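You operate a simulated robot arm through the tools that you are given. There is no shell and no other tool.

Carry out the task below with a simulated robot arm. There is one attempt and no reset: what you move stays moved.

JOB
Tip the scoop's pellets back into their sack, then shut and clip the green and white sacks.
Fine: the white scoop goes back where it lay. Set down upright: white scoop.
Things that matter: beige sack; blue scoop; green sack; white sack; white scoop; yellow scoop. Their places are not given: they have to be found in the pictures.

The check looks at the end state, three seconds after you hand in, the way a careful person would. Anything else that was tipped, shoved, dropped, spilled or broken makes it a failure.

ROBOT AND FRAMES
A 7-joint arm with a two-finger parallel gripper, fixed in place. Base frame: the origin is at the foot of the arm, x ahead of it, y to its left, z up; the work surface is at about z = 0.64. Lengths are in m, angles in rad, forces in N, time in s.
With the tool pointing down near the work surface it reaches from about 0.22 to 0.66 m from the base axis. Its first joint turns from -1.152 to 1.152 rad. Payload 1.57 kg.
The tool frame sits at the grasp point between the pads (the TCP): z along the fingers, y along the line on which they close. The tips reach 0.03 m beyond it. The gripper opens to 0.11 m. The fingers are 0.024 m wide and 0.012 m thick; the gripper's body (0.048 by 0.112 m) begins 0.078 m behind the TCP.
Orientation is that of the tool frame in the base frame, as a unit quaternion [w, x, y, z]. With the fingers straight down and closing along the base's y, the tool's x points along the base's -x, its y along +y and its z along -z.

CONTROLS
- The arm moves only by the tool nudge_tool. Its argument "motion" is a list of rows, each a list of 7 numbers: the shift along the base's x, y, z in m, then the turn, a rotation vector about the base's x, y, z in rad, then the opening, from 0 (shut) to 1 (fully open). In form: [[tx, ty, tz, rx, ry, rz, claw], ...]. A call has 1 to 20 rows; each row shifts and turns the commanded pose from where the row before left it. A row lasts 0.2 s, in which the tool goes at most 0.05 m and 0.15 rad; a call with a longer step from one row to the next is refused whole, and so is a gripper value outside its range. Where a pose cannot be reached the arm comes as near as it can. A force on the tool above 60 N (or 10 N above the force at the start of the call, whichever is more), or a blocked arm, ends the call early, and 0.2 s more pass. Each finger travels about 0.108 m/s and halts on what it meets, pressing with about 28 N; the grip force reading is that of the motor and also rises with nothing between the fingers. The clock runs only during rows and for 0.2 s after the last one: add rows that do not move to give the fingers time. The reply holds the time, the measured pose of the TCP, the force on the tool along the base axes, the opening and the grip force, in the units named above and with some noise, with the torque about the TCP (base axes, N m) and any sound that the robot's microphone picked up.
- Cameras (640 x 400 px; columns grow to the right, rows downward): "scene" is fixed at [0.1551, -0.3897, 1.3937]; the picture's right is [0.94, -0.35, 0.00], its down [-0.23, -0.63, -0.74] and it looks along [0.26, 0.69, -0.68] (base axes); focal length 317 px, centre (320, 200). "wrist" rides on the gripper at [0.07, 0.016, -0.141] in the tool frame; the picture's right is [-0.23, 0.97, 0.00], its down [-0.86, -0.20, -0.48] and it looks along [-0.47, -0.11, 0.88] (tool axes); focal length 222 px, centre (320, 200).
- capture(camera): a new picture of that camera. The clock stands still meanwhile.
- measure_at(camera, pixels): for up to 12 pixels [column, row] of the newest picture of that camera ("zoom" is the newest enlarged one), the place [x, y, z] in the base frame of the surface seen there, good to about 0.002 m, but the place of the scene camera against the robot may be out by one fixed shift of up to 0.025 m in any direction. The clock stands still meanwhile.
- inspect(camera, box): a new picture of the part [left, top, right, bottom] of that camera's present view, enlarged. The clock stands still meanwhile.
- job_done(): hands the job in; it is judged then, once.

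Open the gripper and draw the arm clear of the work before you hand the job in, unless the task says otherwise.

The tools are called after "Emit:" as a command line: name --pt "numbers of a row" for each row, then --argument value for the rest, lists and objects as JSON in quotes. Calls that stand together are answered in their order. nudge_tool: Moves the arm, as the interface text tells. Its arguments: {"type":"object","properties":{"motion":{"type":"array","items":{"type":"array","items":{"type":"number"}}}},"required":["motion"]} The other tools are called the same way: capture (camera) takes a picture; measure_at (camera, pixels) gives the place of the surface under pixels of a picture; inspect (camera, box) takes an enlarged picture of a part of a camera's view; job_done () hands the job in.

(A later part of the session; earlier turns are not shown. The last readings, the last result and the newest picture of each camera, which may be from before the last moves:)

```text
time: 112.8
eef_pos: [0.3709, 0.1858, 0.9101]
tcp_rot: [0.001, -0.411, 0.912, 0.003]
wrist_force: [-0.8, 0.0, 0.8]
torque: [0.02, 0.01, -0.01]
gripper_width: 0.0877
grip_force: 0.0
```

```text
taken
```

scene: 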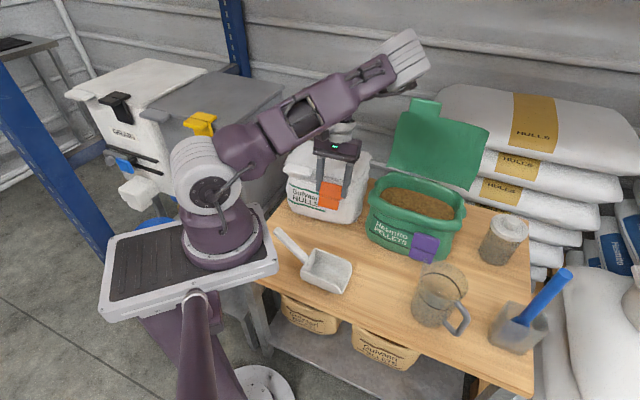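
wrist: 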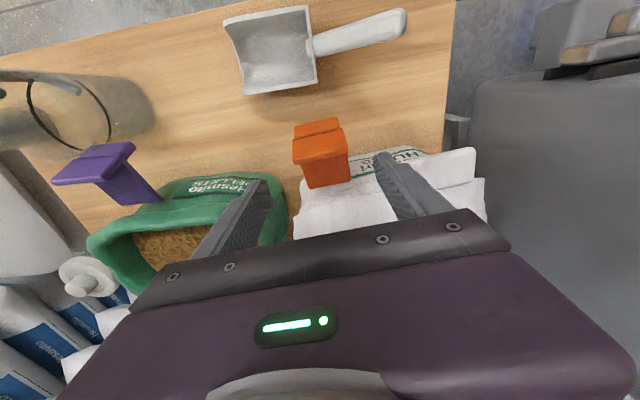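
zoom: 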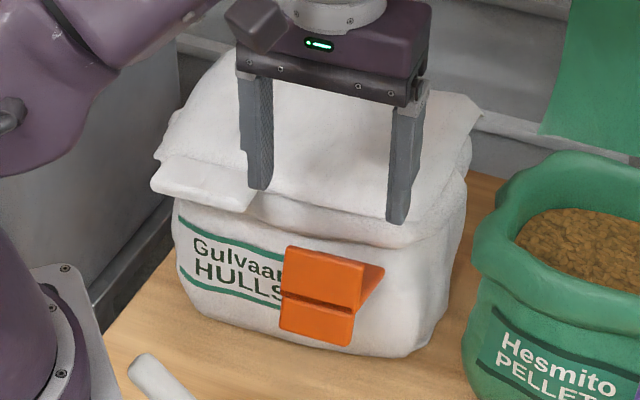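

The sack is unmoved. A dark groove is now visible between the clip's upper jaw and lower plate – I look closer to see what actually pivots.

Emit:
inspect --camera "scene" --box '[305, 190, 355, 230]'

Emit:
measure_at --camera "zoom" --pixels '[[200, 80], [380, 125], [190, 190], [345, 235], [270, 100], [260, 150], [250, 200], [245, 240], [235, 290], [430, 140], [405, 190], [270, 85]]'

Emit:
inspect --camera "wrist" --box '[280, 105, 360, 190]'

Emit:
measure_at --camera "zoom" --pixels '[[220, 110], [320, 100], [320, 130], [320, 150], [320, 200], [320, 230], [330, 260], [340, 300], [350, 340], [220, 210], [430, 195], [440, 330]]'

```text
10.00 times, centred on (330, 210) of scene
```

zoom: 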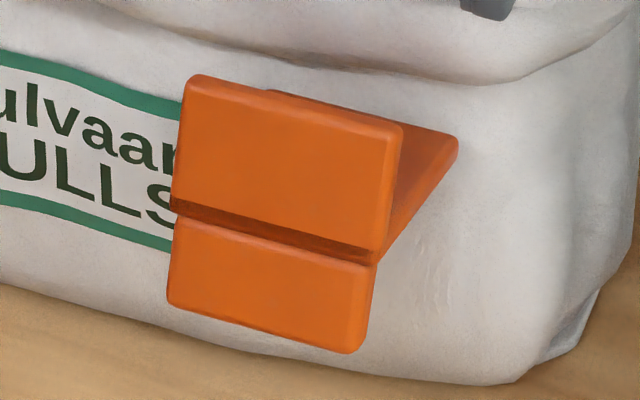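

```text
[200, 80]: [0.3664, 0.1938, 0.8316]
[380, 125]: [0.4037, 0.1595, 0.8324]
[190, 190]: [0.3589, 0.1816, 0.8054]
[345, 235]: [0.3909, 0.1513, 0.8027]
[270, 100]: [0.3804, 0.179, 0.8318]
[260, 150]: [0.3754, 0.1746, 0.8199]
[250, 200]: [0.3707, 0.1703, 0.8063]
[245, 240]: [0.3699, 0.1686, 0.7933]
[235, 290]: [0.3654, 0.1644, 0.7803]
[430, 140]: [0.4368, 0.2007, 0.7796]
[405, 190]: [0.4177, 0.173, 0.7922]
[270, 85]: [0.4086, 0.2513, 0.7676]
```

```text
4.71 times, centred on (320, 148) of wrist
```

zoom: 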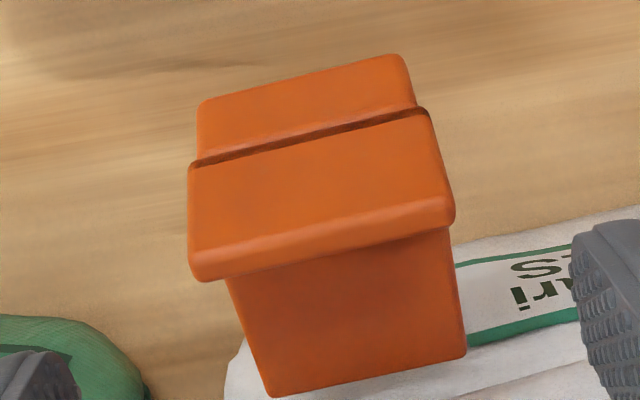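

```text
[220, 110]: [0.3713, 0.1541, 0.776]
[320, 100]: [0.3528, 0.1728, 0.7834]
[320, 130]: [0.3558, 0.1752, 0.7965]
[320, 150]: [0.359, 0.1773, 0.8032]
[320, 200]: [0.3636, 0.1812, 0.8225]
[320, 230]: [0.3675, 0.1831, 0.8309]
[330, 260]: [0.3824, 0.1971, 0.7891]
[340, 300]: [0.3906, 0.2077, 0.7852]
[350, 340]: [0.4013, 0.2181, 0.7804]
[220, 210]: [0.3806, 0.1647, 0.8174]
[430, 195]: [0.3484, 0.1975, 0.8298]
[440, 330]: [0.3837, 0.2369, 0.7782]
```

The whole L-piece is still essentially in its open position and it did pivot relative to the sack, so the hinge is fine; the pinch was just too stiff. I retreat outward, close the fingers, tilt 30° outward and drop to just below and in front of the clip's lower edge.

Emit:
nudge_tool --pt "-0.0199 -0.0224 0 0 0 0 0.5" --pt "-0.0199 -0.0224 0 0 0 0 0.3" --pt "-0.0199 -0.0224 0 0 0 0 0" --pt "0 0 -0.015 0.098 -0.0868 0 0" --pt "0 0 -0.015 0.098 -0.0868 0 0" --pt "0 0 -0.02 0.098 -0.0868 0 0" --pt "0 0 -0.02 0.098 -0.0868 0 0" --pt "0.003 0.003 -0.025 0 0 0 0" --pt "0.003 0.003 -0.025 0 0 0 0" --pt "0.003 0.003 -0.025 0 0 0 0" --pt "0 0 -0.01 0 0 0 0" --pt "0 0 0 0 0 0 0"

Emit:
capture --camera "wrist"

Emit:
inspect --camera "scene" --box '[260, 150, 380, 270]'

```text
time: 115.4
eef_pos: [0.3197, 0.1257, 0.8108]
tcp_rot: [0.061, -0.41, 0.91, 0.031]
wrist_force: [0.1, -0.4, 0.5]
torque: [-0.02, 0.02, -0.01]
gripper_width: 0.0001
grip_force: 21.0
out of reach, approached as far as the arm can: row 5, 6, 7
```

```text
taken
```

wrist: 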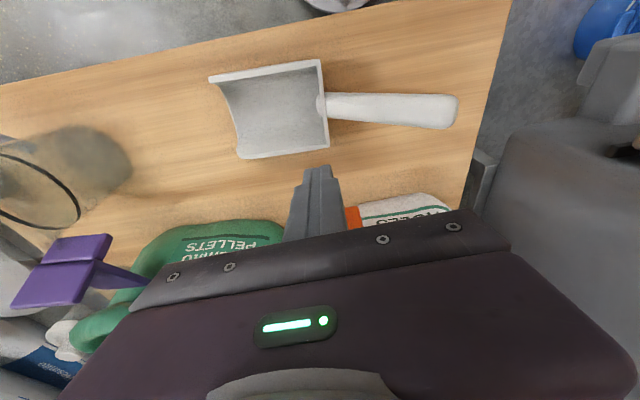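

```text
3.33 times, centred on (320, 210) of scene
```

zoom: 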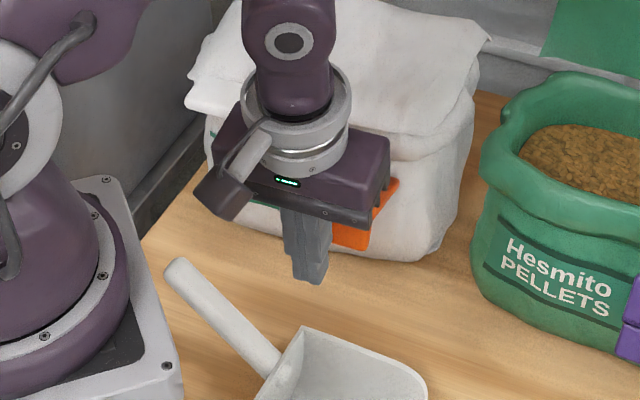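

Only ~8° of tilt was reachable higher up. Lower down the inner reach is better, so I descend first and then tilt further.

Emit:
nudge_tool --pt "0 0 -0.02 0 0 0 0" --pt "0 0 -0.025 0 0 0 0" --pt "0 0 0 0.06 -0.053 0 0" --pt "0 0 0 0.06 -0.053 0 0" --pt "0 0 0 0.06 -0.053 0 0" --pt "0 0 0 0.06 -0.053 0 0" --pt "0 0 0 0 0 0 0"

Emit:
capture --camera "wrist"

Emit:
inspect --camera "scene" --box '[260, 150, 380, 270]'

```text
time: 117.0
eef_pos: [0.3202, 0.127, 0.7622]
tcp_rot: [0.198, -0.404, 0.888, 0.095]
wrist_force: [-0.5, 0.2, -0.2]
torque: [0.03, 0.0, -0.02]
gripper_width: 0.0
grip_force: 21.8
out of reach, approached as far as the arm can: row 6
```

```text
taken
```

wrist: 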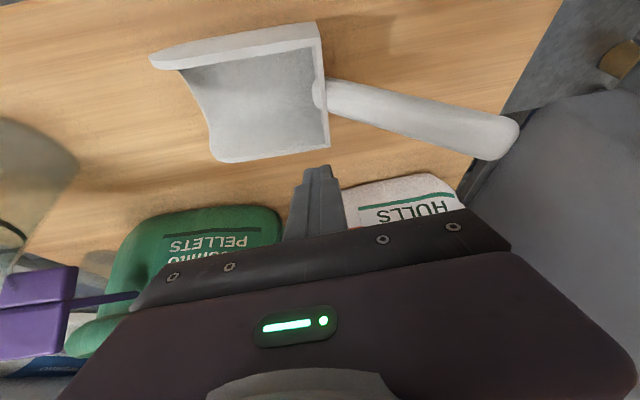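

```text
3.33 times, centred on (320, 210) of scene
```

zoom: 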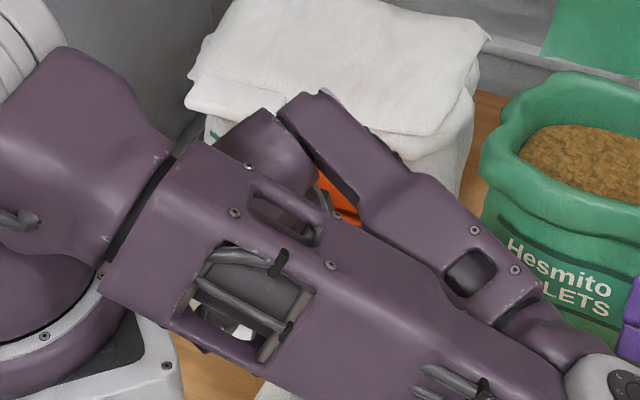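

The tilt was reached but the elbow swung right and low. I check the whole scene for clearances.

Emit:
capture --camera "scene"

Emit:
measure_at --camera "scene" --pixels '[[420, 270], [400, 240], [370, 280], [330, 240], [380, 215], [290, 220], [410, 255], [430, 285], [440, 300]]'

```text
taken
```

scene: 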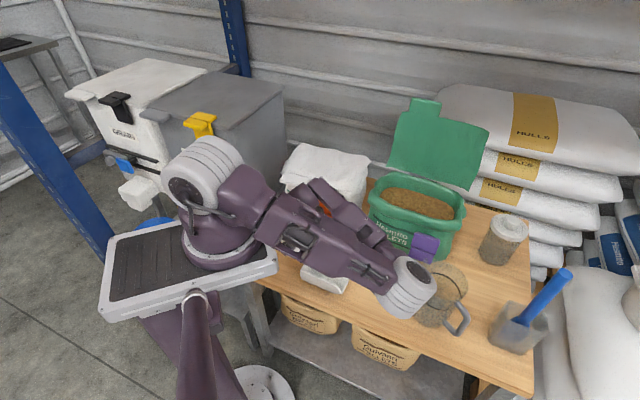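

```text
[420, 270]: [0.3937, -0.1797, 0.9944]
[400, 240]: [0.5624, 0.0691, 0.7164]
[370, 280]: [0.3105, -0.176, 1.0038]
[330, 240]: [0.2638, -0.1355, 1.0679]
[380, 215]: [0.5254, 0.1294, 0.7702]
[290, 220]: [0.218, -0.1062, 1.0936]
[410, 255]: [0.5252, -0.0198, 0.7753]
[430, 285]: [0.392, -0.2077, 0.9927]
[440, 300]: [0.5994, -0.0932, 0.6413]
```

The elbow is right/low but clear of everything. This approach would only push the clip sideways, so I'll lift it from below with the fingers lying as a bar along the sack front instead. First I back out: untilt and rise.

Emit:
nudge_tool --pt "0 0 0 -0.06 0.053 0 0" --pt "0 0 0 -0.06 0.053 0 0" --pt "0 0 0 -0.06 0.053 0 0" --pt "0 0 0.01 -0.06 0.053 0 0" --pt "0 0 0.02 -0.045 0.04 0 0" --pt "0 0 0.025 -0.045 0.04 0 0" --pt "0 0 0.025 0 0 0 0" --pt "0.008 0.003 0.025 0 0 0 0" --pt "0.008 0.003 0.025 0 0 0 0" --pt "0.008 0.003 0.025 0 0 0 0" --pt "0 0 0 0 0 0 0"

Emit:
capture --camera "scene"

```text
time: 119.4
eef_pos: [0.3456, 0.138, 0.9186]
tcp_rot: [0.006, -0.41, 0.912, 0.006]
wrist_force: [-0.1, -1.0, -0.6]
torque: [-0.03, 0.03, 0.04]
gripper_width: 0.0001
grip_force: 21.5
```

```text
taken
```

scene: 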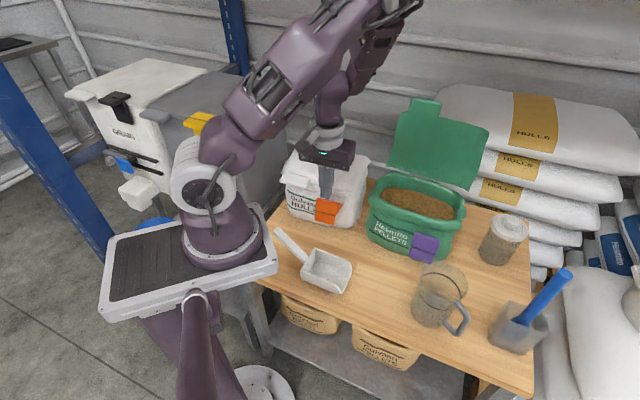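

Elbow is up again. A better way: pinch the jaw again but turn the tool fully with the clip (no twisting drag), then finish by pushing. I go back above the clip with the fingers open.

Emit:
nudge_tool --pt "0.008 0.0153 0.005 0 0 0 0.3" --pt "0.008 0.0153 0 0 0 0 0.6" --pt "0.0081 0.0153 0 -0.008 0.007 0 0.8" --pt "0 0 -0.02 0 0 0 0.8" --pt "0 0 -0.025 0 0 0 0.8" --pt "0 0 -0.025 0 0 0 0.8" --pt "0 0 -0.0155 0 0 0 0.8" --pt "0 0 -0.01 0 0 0 0.8" --pt "0 0 0 0 0 0 0.8"

Emit:
capture --camera "wrist"

```text
time: 121.4
eef_pos: [0.3709, 0.1833, 0.8258]
tcp_rot: [0.001, -0.411, 0.912, 0.003]
wrist_force: [-0.9, 0.7, -1.5]
torque: [0.01, 0.0, 0.01]
gripper_width: 0.0878
grip_force: 0.1
```

```text
taken
```

wrist: 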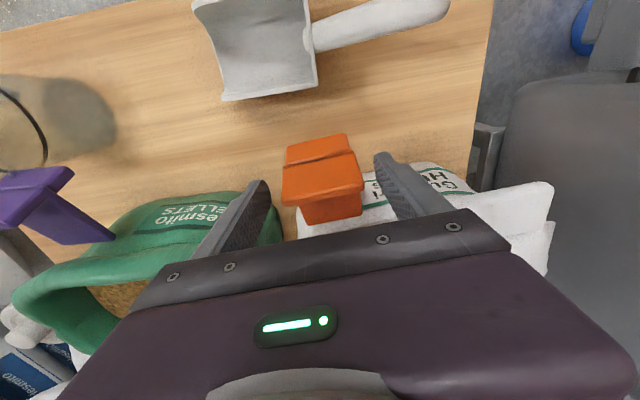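

The jaw is between the fingers. I close just onto it and rotate by 10° with tool and clip together, then check the forces.

Emit:
nudge_tool --pt "0 0 0 0 0 0 0.65" --pt "0 0 0 0 0 0 0.55" --pt "0 0 0 0 0 0 0.5" --pt "0 0 0 0 0 0 0.5" --pt "0.0034 0.0038 0.006 -0.0653 0.0579 0 0.5" --pt "0.0037 0.0042 0.0057 -0.0653 0.0579 0 0.5" --pt "0 0 0 0 0 0 0.5"

Emit:
inspect --camera "scene" --box '[270, 130, 382, 240]'

```text
time: 123.0
eef_pos: [0.3776, 0.1903, 0.8378]
tcp_rot: [-0.079, -0.409, 0.908, -0.033]
wrist_force: [2.3, 0.2, 1.1]
torque: [-0.69, -0.31, -0.24]
gripper_width: 0.0595
grip_force: 27.7
```

```text
3.64 times, centred on (326, 185) of scene
```

zoom: 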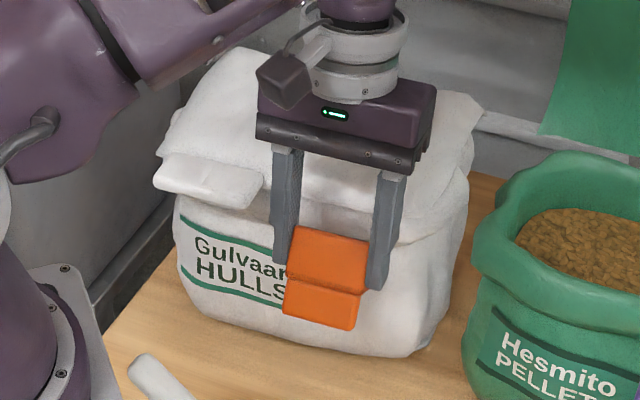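

Forces stay small (2 N) and the sack is essentially still, while the clip follows. I continue another 20°.

Emit:
nudge_tool --pt "0.0041 0.0046 0.0048 -0.0653 0.0579 0 0.5" --pt "0.0041 0.0046 0.0048 -0.0653 0.0579 0 0.5" --pt "0.0046 0.0052 0.0037 -0.0653 0.0579 0 0.5" --pt "0.0046 0.0052 0.0036 -0.0653 0.0579 0 0.5" --pt "0 0 0 0 0 0 0.5"

Emit:
inspect --camera "scene" --box '[270, 130, 382, 240]'

Emit:
capture --camera "wrist"

```text
time: 124.2
eef_pos: [0.3946, 0.2104, 0.8553]
tcp_rot: [-0.234, -0.396, 0.882, -0.102]
wrist_force: [-0.1, 3.0, -12.2]
torque: [-0.51, -0.55, 0.42]
gripper_width: 0.0595
grip_force: 27.7
```

```text
3.64 times, centred on (326, 185) of scene
```

zoom: 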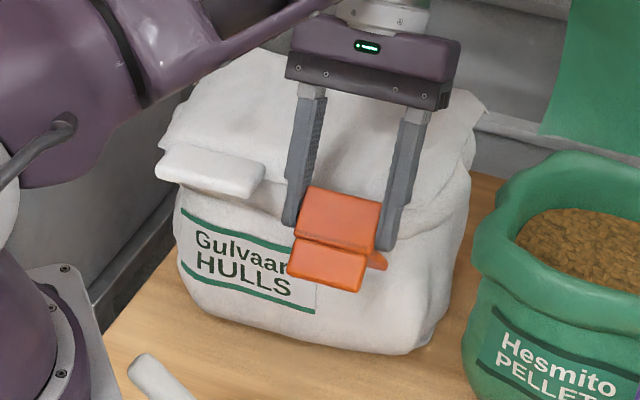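

```text
taken
```

wrist: 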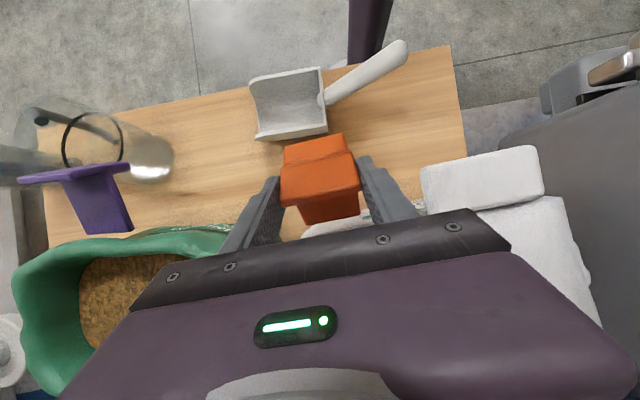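

The force shows I am lifting with 12 N – the true hinge is a bit lower than assumed. I lower a few millimetres to unload the sack and check.

Emit:
nudge_tool --pt "0 0 -0.003 0 0 0 0.5" --pt "0 0 -0.003 0 0 0 0.5" --pt "0 0 0 0 0 0 0.5"

Emit:
nudge_tool --pt "0 0 -0.003 0 0 0 0.5" --pt "0 0 0 0 0 0 0.5"

Emit:
inspect --camera "scene" --box '[270, 130, 382, 240]'

```text
time: 125.0
eef_pos: [0.3962, 0.2107, 0.8484]
tcp_rot: [-0.236, -0.396, 0.881, -0.103]
wrist_force: [-4.7, -5.2, -3.4]
torque: [-0.75, -0.07, 0.32]
gripper_width: 0.0598
grip_force: 27.5
```

```text
time: 125.6
eef_pos: [0.3945, 0.2096, 0.8456]
tcp_rot: [-0.236, -0.396, 0.882, -0.102]
wrist_force: [-2.9, -7.1, 22.2]
torque: [-0.55, -0.45, 0.66]
gripper_width: 0.0598
grip_force: 27.7
```

```text
3.64 times, centred on (326, 185) of scene
```

zoom: 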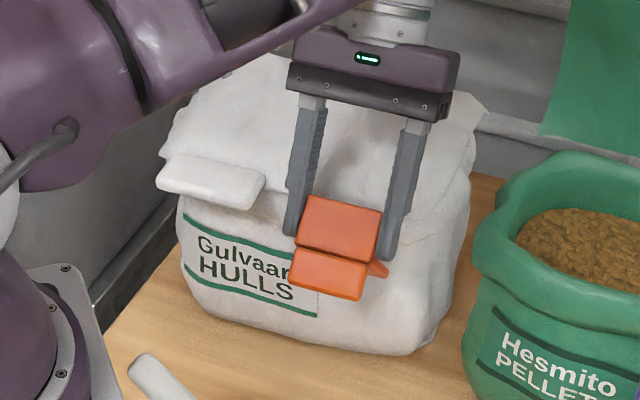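

Now it's +22 N down, so equilibrium is at z≈0.848; from this the true hinge is at (n 0.442, z 0.772). I adjust to the equilibrium point.

Emit:
nudge_tool --pt "-0.002 -0.0022 0.0024 0 0 0 0.5" --pt "0 0 0 0 0 0 0.5"

Emit:
inspect --camera "scene" --box '[270, 130, 382, 240]'

```text
time: 126.2
eef_pos: [0.3939, 0.2105, 0.8464]
tcp_rot: [-0.235, -0.396, 0.882, -0.103]
wrist_force: [1.1, 2.7, -11.5]
torque: [-0.3, -0.24, -0.2]
gripper_width: 0.0598
grip_force: 28.2
```

```text
3.64 times, centred on (326, 185) of scene
```

zoom: 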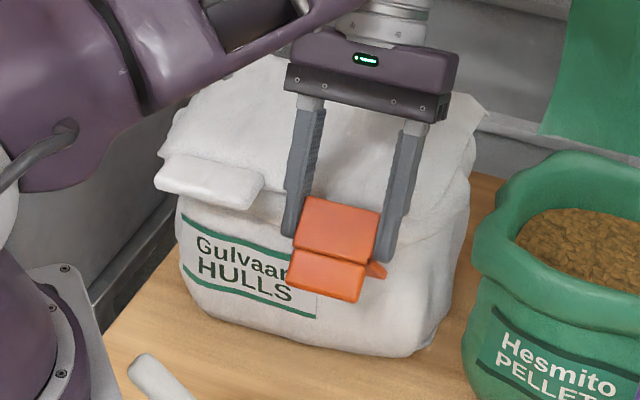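

Forces are within ±12 N on a very stiff contact, fine. I continue the rotation another 10° about the corrected hinge.

Emit:
nudge_tool --pt "0.0031 0.0035 0.0012 -0.0435 0.0386 0 0.5" --pt "0.0031 0.0035 0.001 -0.0435 0.0386 0 0.5" --pt "0.0031 0.0035 0.0008 -0.0435 0.0386 0 0.5" --pt "0 0 0 0 0 0 0.5"

Emit:
inspect --camera "scene" --box '[270, 130, 382, 240]'

```text
time: 127.2
eef_pos: [0.404, 0.2197, 0.8504]
tcp_rot: [-0.311, -0.386, 0.858, -0.136]
wrist_force: [-2.6, 0.9, -8.5]
torque: [-0.45, -0.41, 0.35]
gripper_width: 0.0594
grip_force: 27.6
```

```text
3.64 times, centred on (326, 185) of scene
```

zoom: 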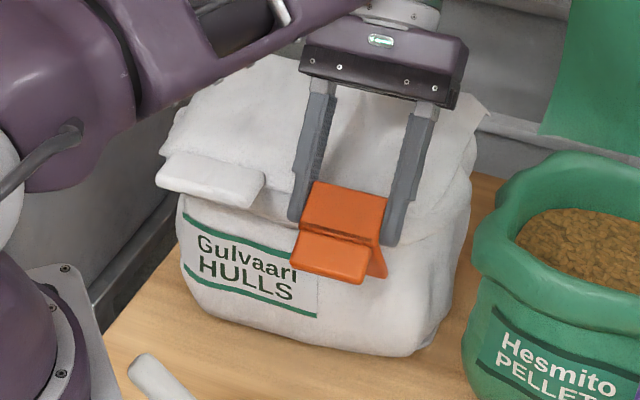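

The hasp is turning up nicely (≈40°) with the sack still. I go on another 10°.

Emit:
nudge_tool --pt "0.0031 0.0035 0.0002 -0.0435 0.0386 0 0.5" --pt "0.0031 0.0035 0 -0.0435 0.0386 0 0.5" --pt "0.0031 0.0035 -0.0003 -0.0435 0.0386 0 0.5" --pt "0 0 0 0 0 0 0.5"

Emit:
inspect --camera "scene" --box '[270, 130, 382, 240]'

```text
time: 128.2
eef_pos: [0.3989, 0.2234, 0.8523]
tcp_rot: [-0.384, -0.371, 0.828, -0.17]
wrist_force: [3.1, 2.1, -12.3]
torque: [0.33, -0.1, -0.71]
gripper_width: 0.0598
grip_force: 27.8
out of reach, approached as far as the arm can: row 3
```

```text
3.64 times, centred on (326, 185) of scene
```

zoom: 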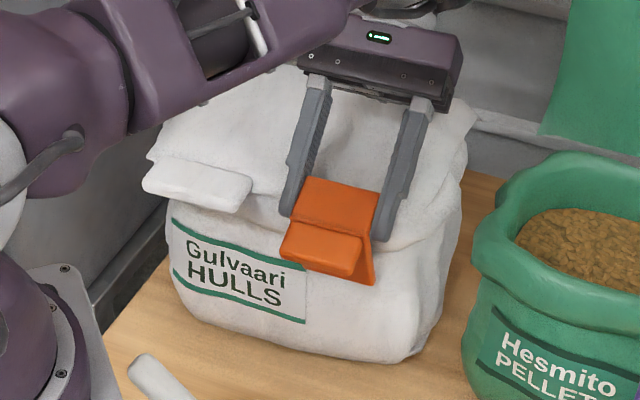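

The reach limit clipped the last row and dragged the sack about 8 mm sideways. I return to the previous pose (40°), which pulls it back.

Emit:
nudge_tool --pt "0.0025 -0.0018 -0.0009 0.05 -0.0443 0 0.5" --pt "0.0026 -0.0019 -0.001 0.05 -0.0443 0 0.5" --pt "0 0 0 0 0 0 0.5"

Emit:
inspect --camera "scene" --box '[270, 130, 382, 240]'

```text
time: 129.0
eef_pos: [0.4041, 0.2195, 0.8508]
tcp_rot: [-0.329, -0.382, 0.851, -0.145]
wrist_force: [-5.1, -2.9, -4.6]
torque: [-0.32, 0.26, 0.57]
gripper_width: 0.0598
grip_force: 28.0
```

```text
3.64 times, centred on (326, 185) of scene
```

zoom: 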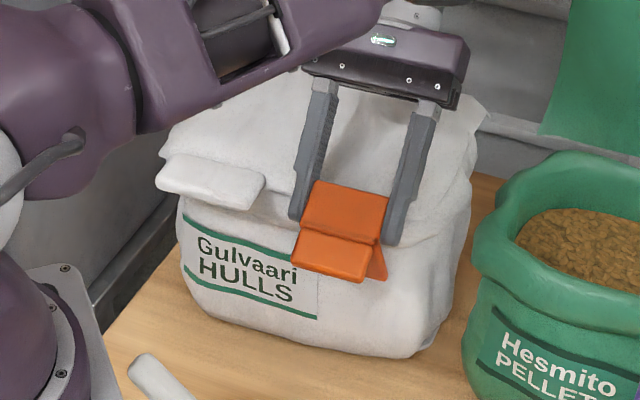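

The sack is back except for ~1.4 px (≈4 mm) to the right of its original place. While still holding the clip, I nudge it back by that much.

Emit:
nudge_tool --pt "-0.0045 0.0012 0 0 0 0 0.5" --pt "0 0 0 0 0 0 0.5"

Emit:
inspect --camera "scene" --box '[270, 130, 382, 240]'

```text
time: 129.6
eef_pos: [0.3991, 0.22, 0.8491]
tcp_rot: [-0.328, -0.382, 0.852, -0.145]
wrist_force: [3.1, -1.9, -9.9]
torque: [-0.01, -0.14, -0.83]
gripper_width: 0.0595
grip_force: 28.0
```

```text
3.64 times, centred on (326, 185) of scene
```

zoom: 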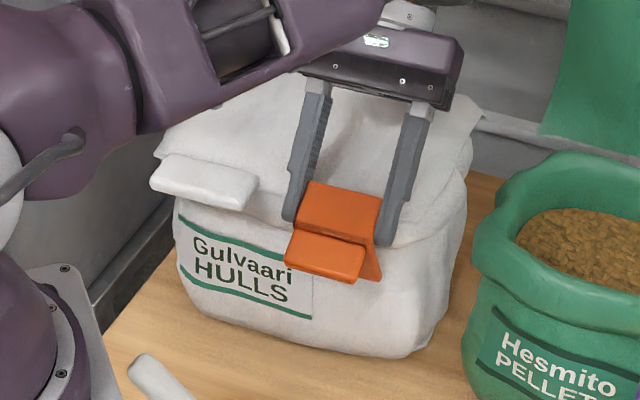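

The sack now matches its original position exactly, with the hasp at ~42°. I open, withdraw along the tool axis, and go round to the front with vertical closed fingers to push it the rest of the way.

Emit:
nudge_tool --pt "0 0 0 0 0 0 0.65" --pt "0 0 0 0 0 0 0.8" --pt "0 0 0 0 0 0 0.8" --pt "0.008 0.009 0.015 0 0 0 0.8" --pt "0.004 0.005 0.025 0.05 -0.0443 0 0.8" --pt "0 0 0.025 0.08 -0.071 0 0.8" --pt "0 0 0.02 0.1 -0.0886 0 0.8" --pt "0 0 0 0.1 -0.0886 0 0.8" --pt "0 0 0 0.1 -0.0886 0 0.5" --pt "-0.01 -0.011 0 0.1 -0.0886 0 0.3" --pt "-0.02 -0.022 0 0.04 -0.035 0 0" --pt "-0.02 -0.022 0 0 0 0 0" --pt "-0.015 -0.017 0 0 0 0 0" --pt "0 0 0 0 0 0 0"

Emit:
inspect --camera "scene" --box '[270, 130, 382, 240]'

Emit:
capture --camera "wrist"

```text
time: 132.6
eef_pos: [0.3462, 0.1615, 0.9368]
tcp_rot: [0.011, -0.411, 0.912, 0.009]
wrist_force: [0.5, 0.2, 0.3]
torque: [-0.02, -0.03, -0.01]
gripper_width: 0.0
grip_force: 20.8
```

```text
3.64 times, centred on (326, 185) of scene
```

zoom: 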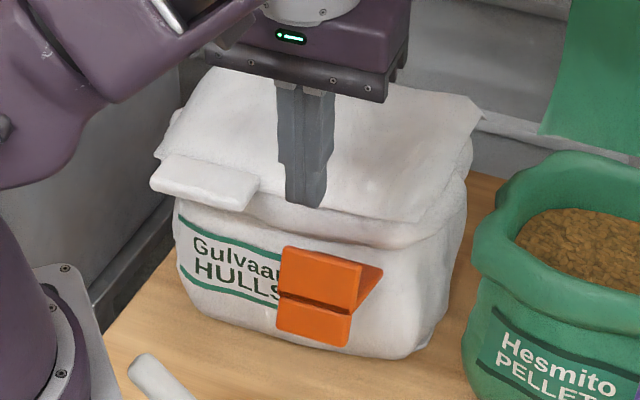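

```text
taken
```

wrist: 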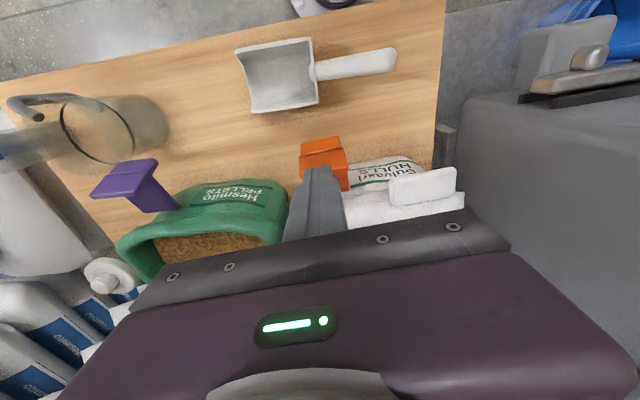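

The hasp sprang back open after release – it is spring-loaded and must be swung all the way until it latches. The sack is exactly at its original place. I'll push it continuously from its lower outer edge with tilted closed fingers; first I go down in front of it.

Emit:
nudge_tool --pt "-0.009 -0.01 -0.01 0 0 0 0" --pt "-0.009 -0.01 -0.025 0 0 0 0" --pt "0 0 -0.03 0 0 0 0" --pt "0 0 -0.03 0 0 0 0" --pt "0 0 -0.03 0 0 0 0" --pt "0 0 -0.025 0 0 0 0" --pt "0 0 -0.02 0.04 -0.0355 0 0" --pt "0 0 0 0.06 -0.053 0 0" --pt "0 0 0 0.06 -0.053 0 0" --pt "0 0 0 0.06 -0.053 0 0" --pt "0 0 0 0.06 -0.053 0 0" --pt "0 0 0 0 0 0 0"

Emit:
capture --camera "scene"

Emit:
capture --camera "wrist"

```text
time: 135.2
eef_pos: [0.3277, 0.1429, 0.7656]
tcp_rot: [0.182, -0.403, 0.893, 0.085]
wrist_force: [0.3, -0.2, 0.0]
torque: [-0.01, 0.03, 0.03]
gripper_width: 0.0
grip_force: 21.6
```

```text
taken
```

scene: 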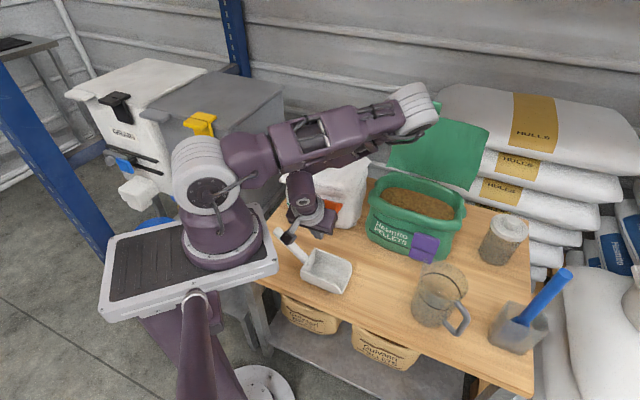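

```text
taken
```

wrist: 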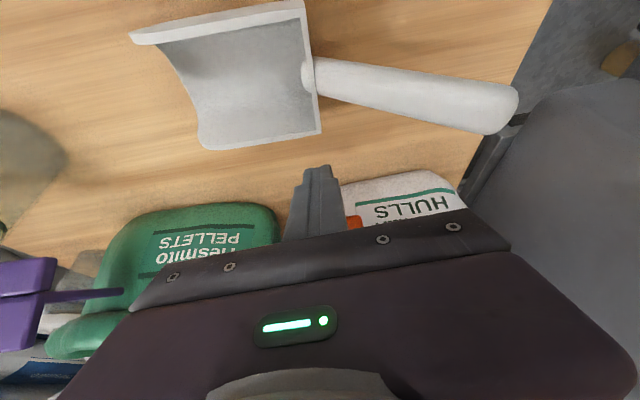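

Posture is good (tilt 23°, no clamp). I push in to the clip's lower edge and sweep it upward along its arc to about 30°.

Emit:
nudge_tool --pt "0.0075 0.0085 0.003 0 0 0 0" --pt "0.0082 0.0092 0.004 0 0 0 0" --pt "0.0008 0.001 0.0073 -0.0217 0.0192 0 0" --pt "0.0008 0.001 0.0073 -0.0217 0.0192 0 0" --pt "0.0008 0.001 0.0073 -0.0217 0.0192 0 0" --pt "0.0019 0.0021 0.0069 -0.0217 0.0192 0 0" --pt "0.0019 0.0021 0.0069 -0.0217 0.0192 0 0" --pt "0.0019 0.0021 0.0069 -0.0217 0.0192 0 0"

Emit:
capture --camera "wrist"

Emit:
inspect --camera "scene" --box '[270, 130, 382, 240]'

```text
time: 137.0
eef_pos: [0.3528, 0.1701, 0.8161]
tcp_rot: [0.102, -0.409, 0.906, 0.049]
wrist_force: [-0.6, -0.6, 0.6]
torque: [0.01, -0.04, 0.0]
gripper_width: 0.0001
grip_force: 20.9
```

```text
taken
```

wrist: 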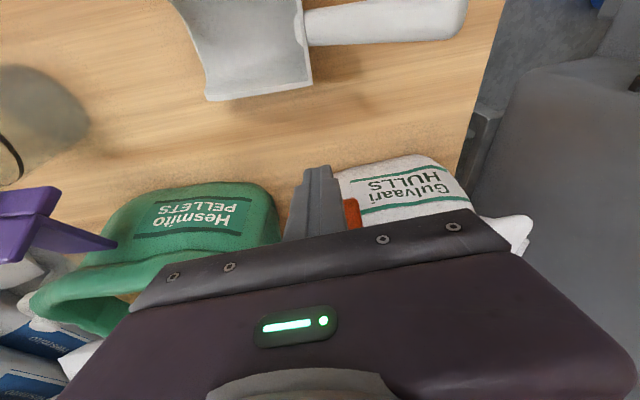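

```text
3.64 times, centred on (326, 185) of scene
```

zoom: 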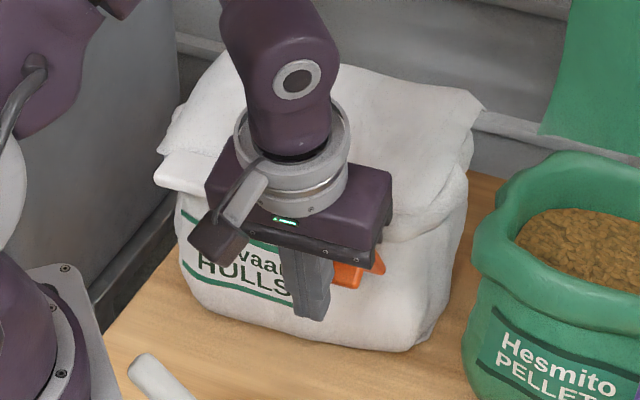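

The forces are near zero and the clip's lower block has swung up with the finger. I continue to ~60°.

Emit:
nudge_tool --pt "0.003 0.0034 0.0059 -0.0217 0.0192 0 0" --pt "0.003 0.0034 0.0059 -0.0217 0.0192 0 0" --pt "0.003 0.0034 0.0059 -0.0217 0.0192 0 0" --pt "0.004 0.0045 0.005 -0.0434 0.0385 0 0" --pt "0.004 0.0045 0.005 -0.0434 0.0385 0 0" --pt "0.004 0.0045 0.005 -0.0434 0.0385 0 0"

Emit:
capture --camera "wrist"

Emit:
inspect --camera "scene" --box '[270, 130, 382, 240]'

```text
time: 138.4
eef_pos: [0.3739, 0.194, 0.8476]
tcp_rot: [-0.017, -0.411, 0.911, -0.003]
wrist_force: [0.0, 0.9, 0.8]
torque: [0.0, -0.02, 0.0]
gripper_width: 0.0
grip_force: 21.3
```

```text
taken
```

wrist: 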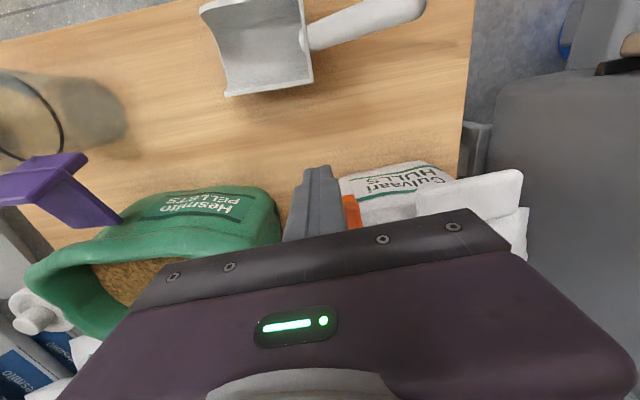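

```text
3.64 times, centred on (326, 185) of scene
```

zoom: 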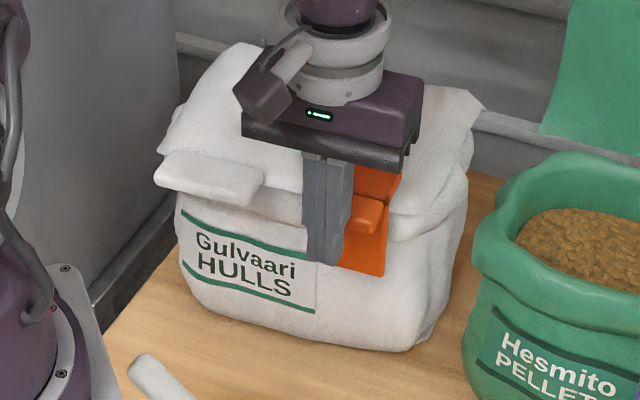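

The hasp is nearly vertical now with its jaw coming over the lid edge. I push the rest of the way, watching for force or a click.

Emit:
nudge_tool --pt "0.0042 0.0047 0.003 0 0 0 0" --pt "0.0042 0.0047 0.0025 0 0 0 0" --pt "0.0044 0.005 0.001 0 0 0 0" --pt "0 0 0 0 0 0 0"

Emit:
inspect --camera "scene" --box '[270, 130, 382, 240]'

```text
time: 139.4
eef_pos: [0.3854, 0.2087, 0.8546]
tcp_rot: [-0.017, -0.411, 0.912, -0.003]
wrist_force: [-3.3, -7.1, 0.6]
torque: [-0.02, 0.03, 0.01]
gripper_width: 0.0
grip_force: 21.7
```

```text
3.64 times, centred on (326, 185) of scene
```

zoom: 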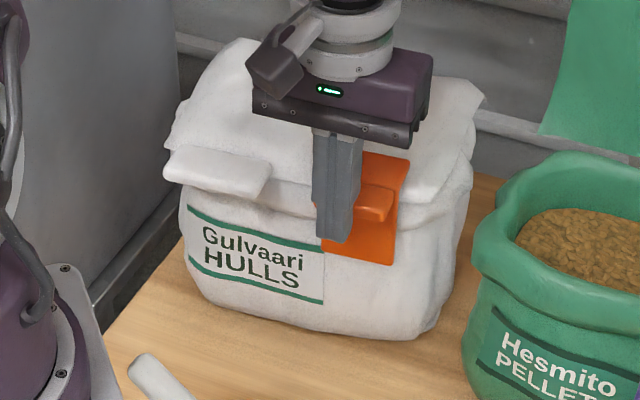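

The jaw is over the lid, but 8 N of push has begun to shift the sack slightly. I back the finger off a little to see whether the hasp stays closed.

Emit:
nudge_tool --pt "-0.004 -0.0045 0 0 0 0 0" --pt "-0.004 -0.0045 0 0 0 0 0" --pt "0 0 0 0 0 0 0"

Emit:
inspect --camera "scene" --box '[270, 130, 382, 240]'

Emit:
capture --camera "wrist"

```text
time: 140.2
eef_pos: [0.3799, 0.1996, 0.8548]
tcp_rot: [-0.017, -0.411, 0.911, -0.003]
wrist_force: [0.0, -0.7, -0.6]
torque: [-0.01, 0.0, 0.03]
gripper_width: 0.0003
grip_force: 21.2
```

```text
3.64 times, centred on (326, 185) of scene
```

zoom: 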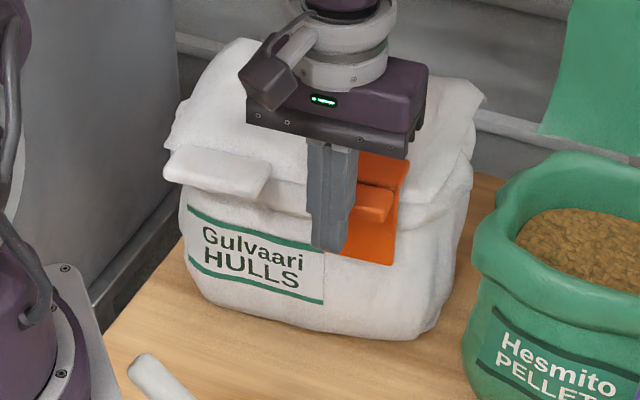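

```text
taken
```

wrist: 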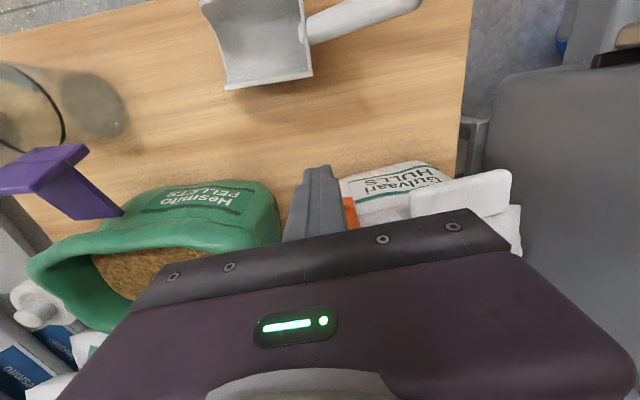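

The force is zero and the hasp stays up – it holds. I withdraw the finger further and inspect the closed clip.

Emit:
nudge_tool --pt "-0.006 -0.0068 0 0 0 0 0" --pt "-0.012 -0.0135 0.01 0 0 0 0" --pt "-0.012 -0.0135 0.03 0 0 0 0" --pt "0 0 0.04 0 0 0 0" --pt "0 0 0.04 0 0 0 0" --pt "0 0 0 0 0 0 0"

Emit:
inspect --camera "scene" --box '[270, 130, 382, 240]'

Emit:
capture --camera "wrist"

```text
time: 141.6
eef_pos: [0.3484, 0.1631, 0.9728]
tcp_rot: [-0.016, -0.411, 0.912, -0.004]
wrist_force: [-0.3, 0.2, 0.6]
torque: [0.0, -0.02, -0.03]
gripper_width: 0.0
grip_force: 21.5
```

```text
3.64 times, centred on (326, 185) of scene
```

zoom: 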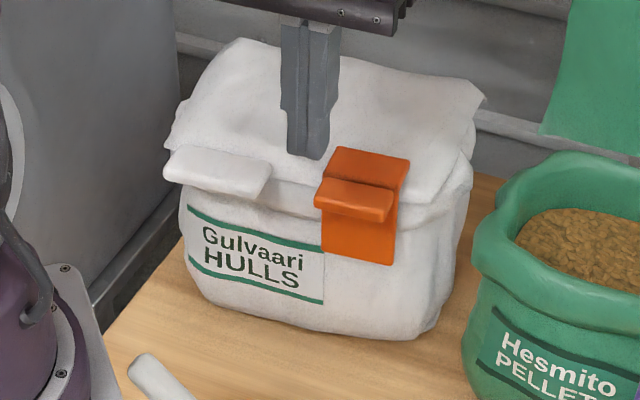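

```text
taken
```

wrist: 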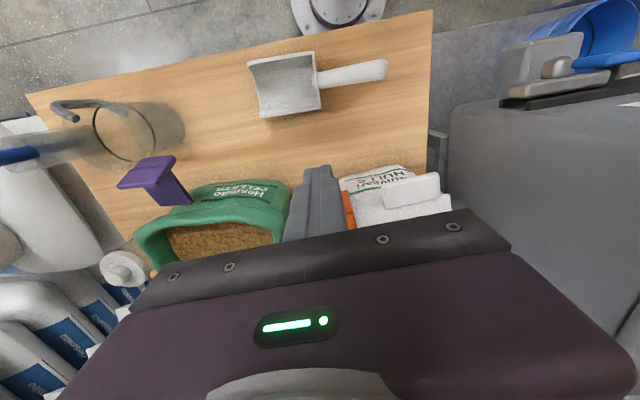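

The orange clip is closed over the lid. The white sack has shifted ~1 cm backwards during the push; I measure it to decide on easing it back by its lid tab.

Emit:
inspect --camera "wrist" --box '[330, 150, 460, 230]'

Emit:
measure_at --camera "wrist" --pixels '[[384, 192], [437, 175], [441, 195], [386, 208], [410, 190], [400, 183], [430, 178], [345, 210]]'

Emit:
inspect --camera "scene" --box '[270, 130, 382, 240]'

Emit:
measure_at --camera "zoom" --pixels '[[168, 165], [265, 165], [250, 192], [180, 178], [240, 45], [484, 103], [320, 185], [408, 160], [345, 152], [392, 258], [360, 215], [330, 240]]'

```text
4.92 times, centred on (395, 190) of wrist
```

zoom: 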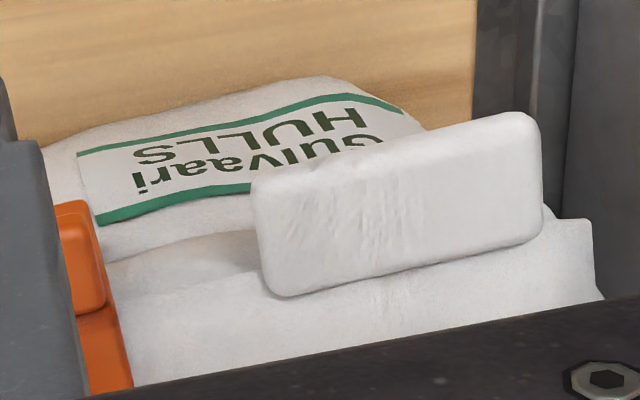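

```text
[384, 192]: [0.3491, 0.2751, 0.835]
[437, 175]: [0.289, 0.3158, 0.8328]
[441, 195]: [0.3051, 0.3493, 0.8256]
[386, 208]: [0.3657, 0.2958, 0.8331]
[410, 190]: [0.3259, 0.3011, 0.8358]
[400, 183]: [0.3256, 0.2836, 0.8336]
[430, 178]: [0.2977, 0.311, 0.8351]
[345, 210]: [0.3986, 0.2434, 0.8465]
```

```text
3.64 times, centred on (326, 185) of scene
```

zoom: 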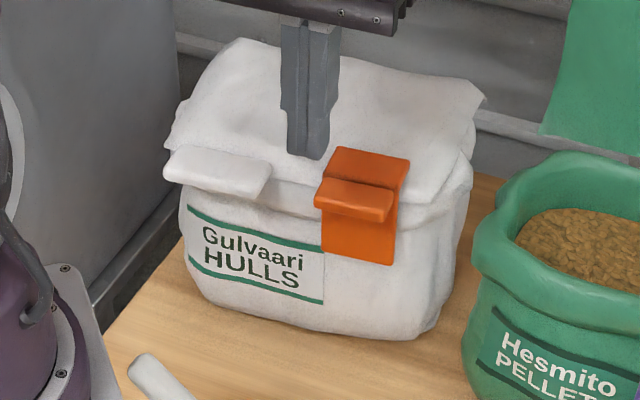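

```text
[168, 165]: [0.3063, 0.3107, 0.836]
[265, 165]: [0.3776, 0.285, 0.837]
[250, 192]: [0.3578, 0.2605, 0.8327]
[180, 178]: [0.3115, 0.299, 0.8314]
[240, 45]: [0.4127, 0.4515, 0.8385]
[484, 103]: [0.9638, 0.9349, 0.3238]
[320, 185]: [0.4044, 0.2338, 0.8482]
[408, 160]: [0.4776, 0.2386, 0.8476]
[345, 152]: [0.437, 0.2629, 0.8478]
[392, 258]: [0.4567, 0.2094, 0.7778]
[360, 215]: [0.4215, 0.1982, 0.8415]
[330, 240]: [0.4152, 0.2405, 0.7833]
```

The lid's front edge shows the sack about 1 cm further back than before. I'll pinch the lid tab from its sides and ease the sack back by 1 cm; first moving above the tab.

Emit:
nudge_tool --pt "-0.0044 0.0225 -0.005 0.02 -0.018 0 0.3" --pt "-0.0044 0.0225 -0.01 0 0 0 0.6" --pt "-0.0044 0.0225 -0.01 0 0 0 0.93" --pt "-0.0044 0.0225 -0.01 0 0 0 0.93" --pt "-0.0044 0.0225 -0.01 0 0 0 0.93" --pt "-0.0045 0.0228 -0.01 0 0 0 0.93" --pt "0 0 -0.02 0 0 0 0.93" --pt "0 0 0 0 0 0 0.93"

Emit:
capture --camera "wrist"

Emit:
inspect --camera "scene" --box '[270, 130, 382, 240]'

```text
time: 143.4
eef_pos: [0.3227, 0.3004, 0.8982]
tcp_rot: [-0.005, -0.411, 0.912, 0.001]
wrist_force: [-0.2, 0.2, -0.4]
torque: [0.01, 0.03, -0.01]
gripper_width: 0.1026
grip_force: 0.0
```

```text
taken
```

wrist: 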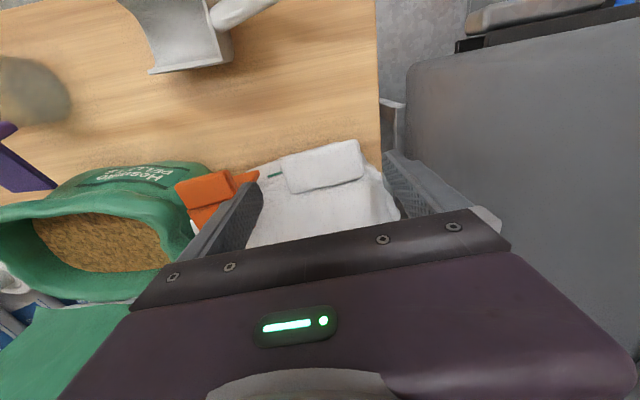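

```text
3.64 times, centred on (326, 185) of scene
```

zoom: 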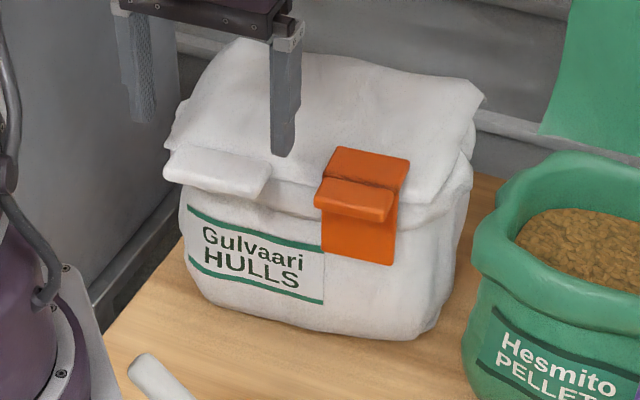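

The fingers straddle the tab. I lower, pinch it, and pull back 10 mm.

Emit:
nudge_tool --pt "-0.001 -0.001 -0.02 0 0 0 0.93" --pt "-0.001 -0.001 -0.02 0 0 0 0.93" --pt "0 0 -0.016 0 0 0 0.93" --pt "0 0 0 0 0 0 0.75" --pt "0 0 0 0 0 0 0.6" --pt "0 0 0 0 0 0 0.5" --pt "0 0 0 0 0 0 0.5"

Emit:
nudge_tool --pt "-0.0022 -0.0025 0 0 0 0 0.5" --pt "-0.0022 -0.0025 0 0 0 0 0.5" --pt "-0.0022 -0.0025 0 0 0 0 0.5" --pt "0 0 0 0 0 0 0.5"

Emit:
inspect --camera "scene" --box '[270, 130, 382, 240]'

```text
time: 145.0
eef_pos: [0.3189, 0.2985, 0.8433]
tcp_rot: [-0.004, -0.411, 0.912, 0.002]
wrist_force: [4.1, -1.3, -0.1]
torque: [-0.32, -0.16, 0.53]
gripper_width: 0.0797
grip_force: 28.0
```

```text
time: 146.0
eef_pos: [0.3117, 0.2913, 0.8437]
tcp_rot: [-0.003, -0.41, 0.912, 0.003]
wrist_force: [5.2, 7.9, 0.7]
torque: [0.09, -0.26, 0.59]
gripper_width: 0.0792
grip_force: 28.2
```

```text
3.64 times, centred on (326, 185) of scene
```

zoom: 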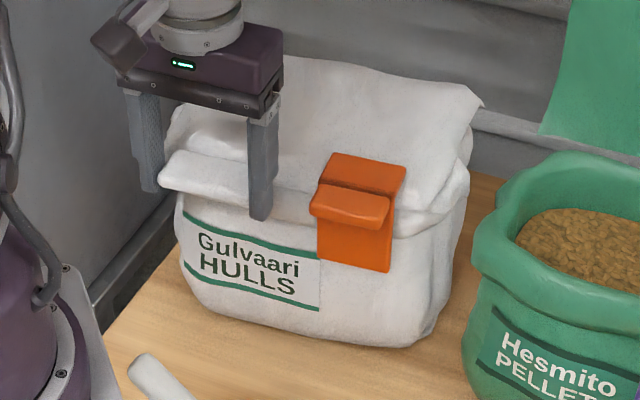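

The sack is coming back (label now within ~1.4 px of the original). One more small 4 mm pull, then I release and rise.

Emit:
nudge_tool --pt "-0.004 -0.0018 0 0 0 0 0.5" --pt "0 0 0 0 0 0 0.5" --pt "0 0 0 0 0 0 0.75" --pt "0 0 0 0 0 0 0.93" --pt "0 0 0 0 0 0 0.93" --pt "0 0 0.03 0 0 0 0.93" --pt "0 0 0.04 0 0 0 0.93" --pt "0 0 0.04 0 0 0 0.93" --pt "0 0 0 0 0 0 0.93"

Emit:
inspect --camera "scene" --box '[270, 130, 382, 240]'

Emit:
capture --camera "scene"

```text
time: 148.0
eef_pos: [0.3084, 0.289, 0.9551]
tcp_rot: [-0.004, -0.411, 0.912, 0.003]
wrist_force: [0.4, 0.6, -0.3]
torque: [-0.01, 0.01, 0.0]
gripper_width: 0.1025
grip_force: 0.0
```

```text
3.64 times, centred on (326, 185) of scene
```

zoom: 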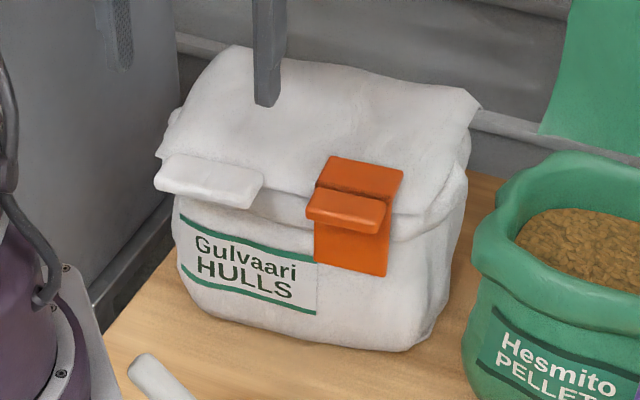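

```text
taken
```

scene: 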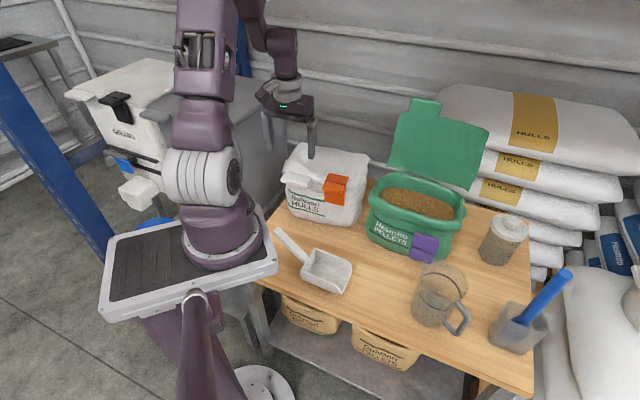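

The white sack is back within a few millimetres and its clip is closed. To make sure it is fully latched I measure the jaw's top, to press it gently down.

Emit:
inspect --camera "scene" --box '[310, 160, 366, 210]'

Emit:
measure_at --camera "zoom" --pixels '[[190, 70], [420, 130], [170, 120], [390, 185], [290, 125], [300, 100], [150, 170], [360, 235], [250, 200], [250, 160], [300, 280], [180, 230]]'

```text
8.00 times, centred on (338, 185) of scene
```

zoom: 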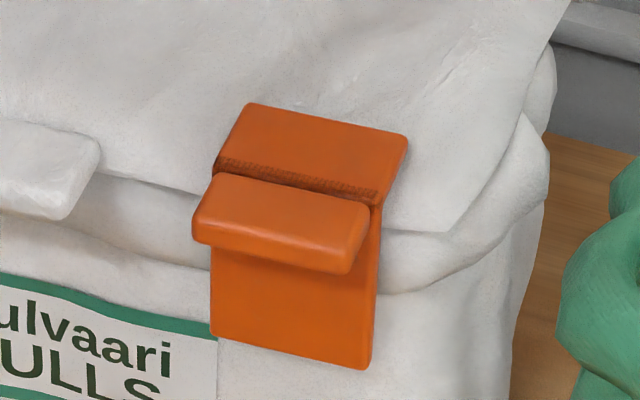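

```text
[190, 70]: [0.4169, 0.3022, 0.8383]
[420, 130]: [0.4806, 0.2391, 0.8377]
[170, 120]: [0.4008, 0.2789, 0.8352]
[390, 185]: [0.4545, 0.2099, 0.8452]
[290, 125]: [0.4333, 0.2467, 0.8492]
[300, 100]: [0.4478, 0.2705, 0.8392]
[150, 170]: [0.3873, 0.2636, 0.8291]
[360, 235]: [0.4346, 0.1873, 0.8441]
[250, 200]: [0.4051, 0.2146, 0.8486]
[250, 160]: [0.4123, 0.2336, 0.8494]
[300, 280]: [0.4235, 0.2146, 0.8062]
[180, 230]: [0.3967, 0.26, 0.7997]
```

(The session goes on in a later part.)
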